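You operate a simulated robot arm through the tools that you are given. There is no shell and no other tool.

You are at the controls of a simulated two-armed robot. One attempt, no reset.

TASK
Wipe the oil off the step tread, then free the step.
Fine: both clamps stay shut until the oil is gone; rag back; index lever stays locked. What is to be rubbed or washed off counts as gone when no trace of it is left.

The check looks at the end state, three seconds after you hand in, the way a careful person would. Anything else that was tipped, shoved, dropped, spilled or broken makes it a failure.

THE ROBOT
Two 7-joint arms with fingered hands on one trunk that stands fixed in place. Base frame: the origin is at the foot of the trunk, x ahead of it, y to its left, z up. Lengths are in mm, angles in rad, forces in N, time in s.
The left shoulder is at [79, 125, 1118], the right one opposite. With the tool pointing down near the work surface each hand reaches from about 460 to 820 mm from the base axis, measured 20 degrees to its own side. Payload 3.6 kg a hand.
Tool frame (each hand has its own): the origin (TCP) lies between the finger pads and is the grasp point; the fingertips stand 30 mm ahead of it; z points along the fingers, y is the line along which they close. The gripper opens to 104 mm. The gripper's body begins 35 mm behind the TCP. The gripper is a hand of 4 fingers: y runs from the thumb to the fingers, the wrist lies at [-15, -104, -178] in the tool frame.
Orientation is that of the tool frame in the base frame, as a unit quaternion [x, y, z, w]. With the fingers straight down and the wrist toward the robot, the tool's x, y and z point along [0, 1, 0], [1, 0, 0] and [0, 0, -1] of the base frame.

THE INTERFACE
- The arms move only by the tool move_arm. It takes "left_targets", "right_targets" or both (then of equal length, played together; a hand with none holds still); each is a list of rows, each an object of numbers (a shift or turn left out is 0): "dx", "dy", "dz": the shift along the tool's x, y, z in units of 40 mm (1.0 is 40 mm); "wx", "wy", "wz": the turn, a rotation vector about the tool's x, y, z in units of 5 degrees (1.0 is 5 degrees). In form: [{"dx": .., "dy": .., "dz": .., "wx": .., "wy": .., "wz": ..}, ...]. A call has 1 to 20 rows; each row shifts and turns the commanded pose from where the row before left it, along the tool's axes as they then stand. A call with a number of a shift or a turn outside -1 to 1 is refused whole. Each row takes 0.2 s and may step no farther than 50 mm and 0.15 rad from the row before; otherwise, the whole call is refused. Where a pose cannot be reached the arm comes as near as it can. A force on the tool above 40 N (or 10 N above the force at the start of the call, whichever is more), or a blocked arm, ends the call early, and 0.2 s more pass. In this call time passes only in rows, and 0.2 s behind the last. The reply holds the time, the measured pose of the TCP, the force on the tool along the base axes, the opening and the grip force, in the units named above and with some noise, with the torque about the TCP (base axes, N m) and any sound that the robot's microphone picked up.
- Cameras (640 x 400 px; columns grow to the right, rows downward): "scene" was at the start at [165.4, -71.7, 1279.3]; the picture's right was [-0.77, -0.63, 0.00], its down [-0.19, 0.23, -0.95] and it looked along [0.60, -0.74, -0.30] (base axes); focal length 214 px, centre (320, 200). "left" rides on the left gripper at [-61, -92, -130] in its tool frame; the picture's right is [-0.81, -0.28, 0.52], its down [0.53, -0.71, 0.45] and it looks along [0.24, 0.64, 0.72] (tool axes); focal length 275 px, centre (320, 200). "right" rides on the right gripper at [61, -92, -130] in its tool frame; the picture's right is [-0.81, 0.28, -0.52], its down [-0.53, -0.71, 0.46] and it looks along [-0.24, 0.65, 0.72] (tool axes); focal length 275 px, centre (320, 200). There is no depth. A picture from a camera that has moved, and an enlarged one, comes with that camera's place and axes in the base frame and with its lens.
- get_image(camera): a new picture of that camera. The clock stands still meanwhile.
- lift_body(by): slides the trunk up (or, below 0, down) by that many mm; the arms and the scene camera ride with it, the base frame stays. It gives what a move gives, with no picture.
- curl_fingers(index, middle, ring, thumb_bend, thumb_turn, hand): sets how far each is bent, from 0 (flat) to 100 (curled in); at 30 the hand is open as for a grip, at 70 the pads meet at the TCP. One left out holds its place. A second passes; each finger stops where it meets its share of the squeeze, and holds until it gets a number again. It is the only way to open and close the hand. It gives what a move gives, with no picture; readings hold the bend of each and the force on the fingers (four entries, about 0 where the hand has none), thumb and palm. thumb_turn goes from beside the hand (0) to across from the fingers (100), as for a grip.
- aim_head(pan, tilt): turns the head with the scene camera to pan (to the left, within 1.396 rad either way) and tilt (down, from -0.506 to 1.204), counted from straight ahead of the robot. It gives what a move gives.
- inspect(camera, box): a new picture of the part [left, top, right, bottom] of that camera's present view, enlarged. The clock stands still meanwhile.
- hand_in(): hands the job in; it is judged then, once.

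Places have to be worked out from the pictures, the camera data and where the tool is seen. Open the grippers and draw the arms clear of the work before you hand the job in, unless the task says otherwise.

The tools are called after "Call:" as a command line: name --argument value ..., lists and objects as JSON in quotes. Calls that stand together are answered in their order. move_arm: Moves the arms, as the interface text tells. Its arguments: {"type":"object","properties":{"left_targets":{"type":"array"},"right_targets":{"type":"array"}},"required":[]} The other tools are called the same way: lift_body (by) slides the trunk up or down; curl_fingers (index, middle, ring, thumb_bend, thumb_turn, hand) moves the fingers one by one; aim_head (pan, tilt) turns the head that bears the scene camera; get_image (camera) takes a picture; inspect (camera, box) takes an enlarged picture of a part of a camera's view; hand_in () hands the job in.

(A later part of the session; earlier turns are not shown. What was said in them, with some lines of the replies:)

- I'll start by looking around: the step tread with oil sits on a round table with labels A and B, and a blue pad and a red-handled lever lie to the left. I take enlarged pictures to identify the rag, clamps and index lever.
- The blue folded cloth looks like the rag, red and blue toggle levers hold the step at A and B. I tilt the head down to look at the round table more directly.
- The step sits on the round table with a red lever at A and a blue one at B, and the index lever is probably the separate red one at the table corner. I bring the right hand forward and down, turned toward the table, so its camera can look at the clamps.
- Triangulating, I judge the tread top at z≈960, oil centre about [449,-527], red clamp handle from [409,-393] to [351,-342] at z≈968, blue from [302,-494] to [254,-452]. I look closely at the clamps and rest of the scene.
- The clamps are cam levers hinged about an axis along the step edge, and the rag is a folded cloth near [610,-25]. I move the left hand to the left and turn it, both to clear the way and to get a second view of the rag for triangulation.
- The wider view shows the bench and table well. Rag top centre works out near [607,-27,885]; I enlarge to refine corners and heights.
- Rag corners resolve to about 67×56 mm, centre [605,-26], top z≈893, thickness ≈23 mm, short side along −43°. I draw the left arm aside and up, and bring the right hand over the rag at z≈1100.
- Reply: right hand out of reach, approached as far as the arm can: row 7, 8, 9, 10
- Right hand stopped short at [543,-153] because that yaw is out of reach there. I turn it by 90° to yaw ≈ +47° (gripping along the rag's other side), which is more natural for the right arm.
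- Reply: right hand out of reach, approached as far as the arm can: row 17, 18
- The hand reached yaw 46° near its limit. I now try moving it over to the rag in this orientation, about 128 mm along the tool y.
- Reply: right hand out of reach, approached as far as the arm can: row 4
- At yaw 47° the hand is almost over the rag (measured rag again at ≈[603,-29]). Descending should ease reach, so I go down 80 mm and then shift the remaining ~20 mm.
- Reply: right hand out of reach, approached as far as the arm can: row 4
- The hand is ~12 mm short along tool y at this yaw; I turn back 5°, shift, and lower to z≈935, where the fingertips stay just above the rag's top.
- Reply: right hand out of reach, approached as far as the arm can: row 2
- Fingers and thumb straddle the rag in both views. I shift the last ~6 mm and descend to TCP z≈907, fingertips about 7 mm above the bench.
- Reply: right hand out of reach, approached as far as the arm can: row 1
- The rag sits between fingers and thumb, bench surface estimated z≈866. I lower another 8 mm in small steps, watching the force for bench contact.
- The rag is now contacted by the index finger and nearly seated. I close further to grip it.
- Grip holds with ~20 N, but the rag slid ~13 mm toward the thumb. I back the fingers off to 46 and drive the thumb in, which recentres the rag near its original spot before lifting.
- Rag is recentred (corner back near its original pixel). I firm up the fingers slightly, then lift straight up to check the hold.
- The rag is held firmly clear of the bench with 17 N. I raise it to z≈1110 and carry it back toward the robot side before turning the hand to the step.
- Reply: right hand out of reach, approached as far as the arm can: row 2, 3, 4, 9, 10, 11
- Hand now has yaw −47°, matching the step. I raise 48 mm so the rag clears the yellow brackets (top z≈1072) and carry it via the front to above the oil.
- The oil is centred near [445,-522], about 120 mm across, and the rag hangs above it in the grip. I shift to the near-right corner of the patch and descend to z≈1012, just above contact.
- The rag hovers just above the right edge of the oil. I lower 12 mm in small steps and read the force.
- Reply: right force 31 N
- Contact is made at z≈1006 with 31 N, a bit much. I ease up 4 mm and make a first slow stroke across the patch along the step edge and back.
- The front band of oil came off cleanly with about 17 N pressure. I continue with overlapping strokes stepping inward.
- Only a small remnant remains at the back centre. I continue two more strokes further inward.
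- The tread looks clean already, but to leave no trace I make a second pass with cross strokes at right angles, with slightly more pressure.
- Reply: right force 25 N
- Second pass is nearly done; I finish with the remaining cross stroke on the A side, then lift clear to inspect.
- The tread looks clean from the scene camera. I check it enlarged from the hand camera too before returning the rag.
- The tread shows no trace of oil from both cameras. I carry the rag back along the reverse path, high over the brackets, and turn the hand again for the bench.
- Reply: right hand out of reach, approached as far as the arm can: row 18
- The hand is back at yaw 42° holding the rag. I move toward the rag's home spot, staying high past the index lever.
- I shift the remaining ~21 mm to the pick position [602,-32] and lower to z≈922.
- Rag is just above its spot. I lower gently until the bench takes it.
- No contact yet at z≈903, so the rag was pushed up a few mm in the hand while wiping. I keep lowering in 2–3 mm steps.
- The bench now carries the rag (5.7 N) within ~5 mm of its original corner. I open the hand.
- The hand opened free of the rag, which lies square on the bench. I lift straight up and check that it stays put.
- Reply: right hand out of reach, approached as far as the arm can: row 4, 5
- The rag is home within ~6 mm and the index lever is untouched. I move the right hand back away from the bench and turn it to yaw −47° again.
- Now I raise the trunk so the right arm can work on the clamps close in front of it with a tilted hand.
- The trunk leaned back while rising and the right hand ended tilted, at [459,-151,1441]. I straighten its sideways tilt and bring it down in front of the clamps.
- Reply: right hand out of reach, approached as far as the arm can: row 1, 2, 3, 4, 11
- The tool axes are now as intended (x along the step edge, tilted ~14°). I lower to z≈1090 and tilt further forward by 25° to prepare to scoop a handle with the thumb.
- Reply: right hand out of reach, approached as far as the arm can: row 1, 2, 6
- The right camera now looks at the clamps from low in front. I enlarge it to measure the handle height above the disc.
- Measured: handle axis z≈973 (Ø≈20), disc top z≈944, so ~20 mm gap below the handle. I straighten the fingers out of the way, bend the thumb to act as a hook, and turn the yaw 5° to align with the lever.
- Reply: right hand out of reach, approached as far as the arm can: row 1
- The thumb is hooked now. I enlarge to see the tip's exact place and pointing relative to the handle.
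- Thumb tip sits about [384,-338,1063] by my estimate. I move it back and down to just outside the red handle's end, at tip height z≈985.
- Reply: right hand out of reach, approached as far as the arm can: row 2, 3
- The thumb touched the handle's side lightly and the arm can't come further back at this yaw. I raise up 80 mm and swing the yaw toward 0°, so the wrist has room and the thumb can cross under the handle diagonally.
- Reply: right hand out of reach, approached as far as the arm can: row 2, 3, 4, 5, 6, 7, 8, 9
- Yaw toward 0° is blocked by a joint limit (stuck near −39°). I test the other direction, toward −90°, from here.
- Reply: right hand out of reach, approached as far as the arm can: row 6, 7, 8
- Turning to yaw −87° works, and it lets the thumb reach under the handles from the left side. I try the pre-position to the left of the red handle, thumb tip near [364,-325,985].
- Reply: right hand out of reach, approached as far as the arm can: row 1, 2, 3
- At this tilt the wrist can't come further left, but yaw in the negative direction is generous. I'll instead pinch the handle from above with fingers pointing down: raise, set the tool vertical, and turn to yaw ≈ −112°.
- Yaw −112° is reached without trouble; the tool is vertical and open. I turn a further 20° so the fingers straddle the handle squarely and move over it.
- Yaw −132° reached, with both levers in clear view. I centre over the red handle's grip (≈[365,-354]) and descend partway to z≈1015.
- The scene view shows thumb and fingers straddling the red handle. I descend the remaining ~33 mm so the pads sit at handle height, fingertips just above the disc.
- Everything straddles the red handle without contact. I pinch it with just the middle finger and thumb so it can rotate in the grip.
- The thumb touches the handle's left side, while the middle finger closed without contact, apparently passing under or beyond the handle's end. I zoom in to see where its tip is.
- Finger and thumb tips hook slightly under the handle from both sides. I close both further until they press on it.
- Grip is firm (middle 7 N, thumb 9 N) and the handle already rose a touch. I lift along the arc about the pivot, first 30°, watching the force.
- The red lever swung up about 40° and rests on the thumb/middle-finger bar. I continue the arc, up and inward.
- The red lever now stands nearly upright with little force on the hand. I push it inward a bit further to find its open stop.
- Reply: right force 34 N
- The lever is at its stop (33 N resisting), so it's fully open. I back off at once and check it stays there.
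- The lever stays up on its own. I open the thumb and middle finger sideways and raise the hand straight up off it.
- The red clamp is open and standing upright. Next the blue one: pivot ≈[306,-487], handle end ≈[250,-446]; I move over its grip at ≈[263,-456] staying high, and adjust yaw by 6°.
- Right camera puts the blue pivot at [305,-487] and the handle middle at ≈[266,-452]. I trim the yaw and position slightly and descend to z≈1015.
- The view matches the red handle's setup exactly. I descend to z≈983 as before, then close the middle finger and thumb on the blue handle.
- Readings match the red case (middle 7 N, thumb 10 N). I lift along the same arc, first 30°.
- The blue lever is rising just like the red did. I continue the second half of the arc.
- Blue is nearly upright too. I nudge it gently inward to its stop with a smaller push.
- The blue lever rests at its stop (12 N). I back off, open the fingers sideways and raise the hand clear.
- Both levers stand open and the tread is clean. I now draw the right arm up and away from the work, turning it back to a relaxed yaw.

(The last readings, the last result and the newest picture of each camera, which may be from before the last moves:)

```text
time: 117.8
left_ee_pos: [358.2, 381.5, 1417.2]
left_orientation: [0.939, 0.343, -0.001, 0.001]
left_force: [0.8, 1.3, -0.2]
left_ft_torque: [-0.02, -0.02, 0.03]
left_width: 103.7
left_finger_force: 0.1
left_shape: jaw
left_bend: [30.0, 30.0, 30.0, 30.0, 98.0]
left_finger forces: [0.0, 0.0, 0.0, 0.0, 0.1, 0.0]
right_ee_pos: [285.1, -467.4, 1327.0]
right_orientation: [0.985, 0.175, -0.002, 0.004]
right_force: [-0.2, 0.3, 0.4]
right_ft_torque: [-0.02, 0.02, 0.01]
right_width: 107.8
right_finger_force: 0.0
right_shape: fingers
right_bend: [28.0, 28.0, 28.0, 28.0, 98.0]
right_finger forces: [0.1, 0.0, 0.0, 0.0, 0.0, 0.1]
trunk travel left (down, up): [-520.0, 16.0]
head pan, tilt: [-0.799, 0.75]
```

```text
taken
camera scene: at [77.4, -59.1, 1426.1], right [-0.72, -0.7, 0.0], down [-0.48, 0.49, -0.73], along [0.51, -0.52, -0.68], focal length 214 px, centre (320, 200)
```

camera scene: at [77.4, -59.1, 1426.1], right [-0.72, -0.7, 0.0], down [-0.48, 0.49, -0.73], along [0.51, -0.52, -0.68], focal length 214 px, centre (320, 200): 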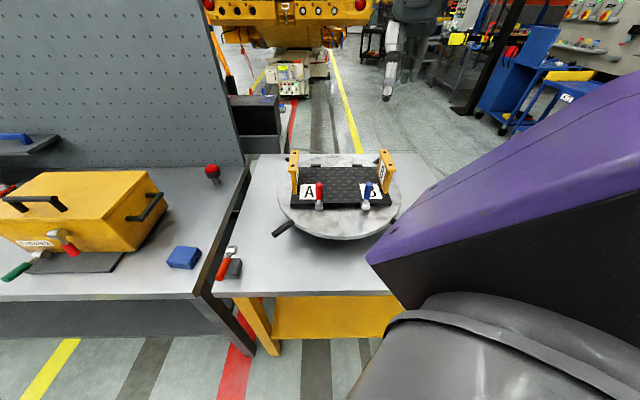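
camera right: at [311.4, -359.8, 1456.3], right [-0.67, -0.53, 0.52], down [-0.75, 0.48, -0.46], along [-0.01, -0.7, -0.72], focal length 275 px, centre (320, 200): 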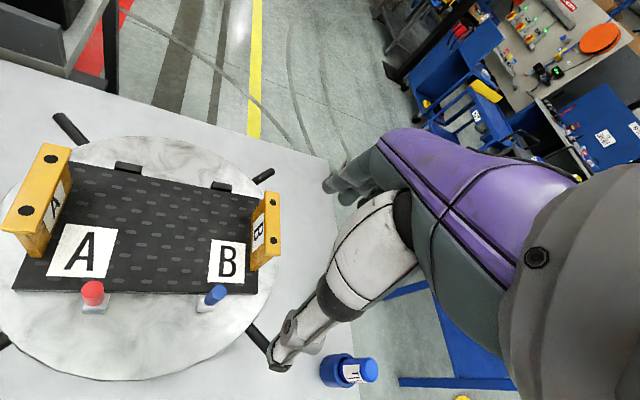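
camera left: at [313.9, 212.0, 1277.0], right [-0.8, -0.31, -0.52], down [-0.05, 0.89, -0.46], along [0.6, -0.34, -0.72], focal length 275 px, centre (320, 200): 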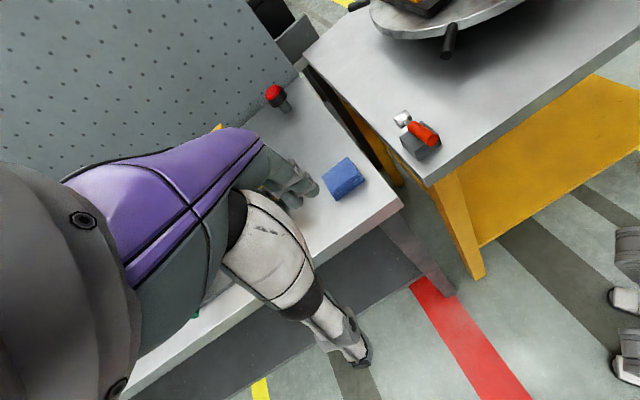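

Everything looks right. I pull the hand a little further back and inspect tread, clamps, rag and index lever one last time.

Call:
move_arm --right_targets '[{"dy": -0.8}, {"dy": -0.8}, {"dy": -0.8}]'

Call:
inspect --camera "scene" --box '[280, 140, 400, 220]'

Call:
inspect --camera "scene" --box '[140, 220, 270, 300]'

Call:
get_image --camera "right"

```text
time: 118.5
left_ee_pos: [358.6, 380.7, 1415.8]
left_orientation: [0.939, 0.343, 0.0, 0.002]
left_force: [-0.8, 1.1, -0.1]
left_ft_torque: [0.0, 0.01, 0.02]
left_width: 103.8
left_finger_force: 0.0
left_shape: jaw
left_bend: [30.0, 30.0, 30.0, 30.0, 98.0]
left_finger forces: [0.1, 0.0, 0.1, 0.1, 0.0, 0.0]
right_ee_pos: [251.4, -377.2, 1328.3]
right_orientation: [0.985, 0.173, -0.001, 0.004]
right_force: [-0.8, 0.8, -0.2]
right_ft_torque: [-0.01, -0.02, 0.0]
right_width: 107.9
right_finger_force: 0.1
right_shape: fingers
right_bend: [28.0, 28.0, 28.0, 28.0, 98.0]
right_finger forces: [0.1, 0.1, 0.0, 0.0, 0.0, 0.1]
trunk travel left (down, up): [-520.0, 16.0]
head pan, tilt: [-0.799, 0.75]
```

```text
5.00 times, centred on (340, 180) of scene
camera zoom: at [77.5, -58.1, 1426.1], right [-0.72, -0.7, 0.0], down [-0.48, 0.49, -0.73], along [0.51, -0.52, -0.68], focal length 1072 px, centre (220, 300)
```

zoom: 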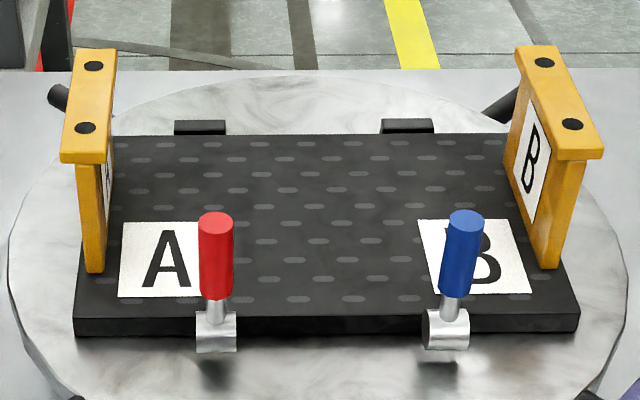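

```text
4.92 times, centred on (205, 260) of scene
camera zoom: at [77.5, -58.1, 1426.1], right [-0.72, -0.7, 0.0], down [-0.48, 0.49, -0.73], along [0.51, -0.52, -0.68], focal length 1056 px, centre (886, -95)
```

zoom: 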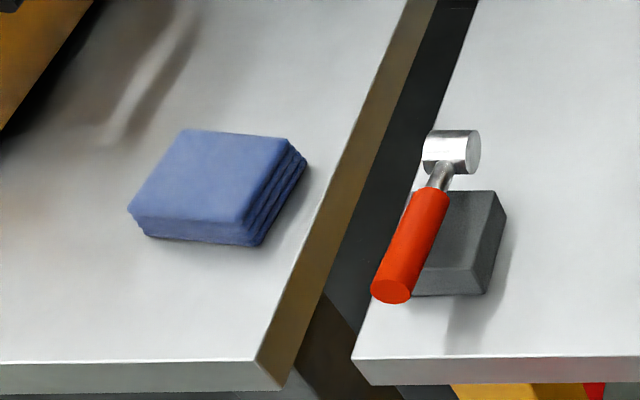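

```text
taken
camera right: at [277.9, -268.5, 1456.5], right [-0.67, -0.53, 0.52], down [-0.75, 0.48, -0.46], along [-0.01, -0.7, -0.72], focal length 275 px, centre (320, 200)
```

right: 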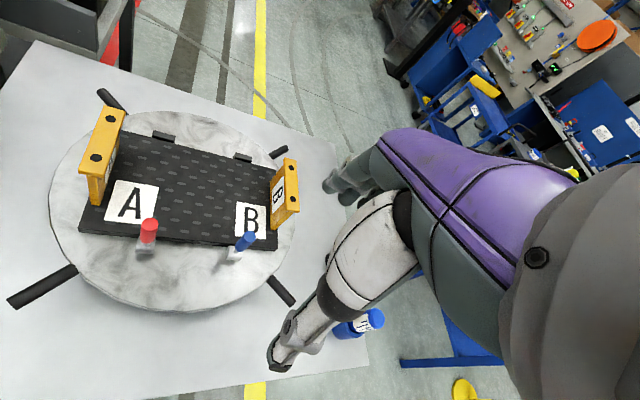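

The tread is clean, both clamps stand open, the rag is back on the bench, the index lever is unmoved and still locked, and both arms are clear with open hands. I hand the job in.

Call:
hand_in

```text
The job is handed in.
```

The oil is off the step tread and both clamps are open, so the step should be free. I handed the job in and have not seen the verdict.

- **Oil:** I wiped the patch in two passes at right angles. No trace showed in enlarged views from the scene and right-hand cameras.
- **Clamps:** Both stayed shut until the tread was clean and the rag was back. I then swung the red lever, then the blue one, up to its stop. Each stays upright on its own. I pushed the red one to about 33 N at its stop before backing off. I did not try to lift the step.
- **Rag:** It is back on the bench about 6 mm from where it started, in the same orientation.
- **Index lever:** Not touched, and still locked in the last picture.

Both hands are open and clear of the work. I raised the trunk 170 mm to reach the clamps and left it there.
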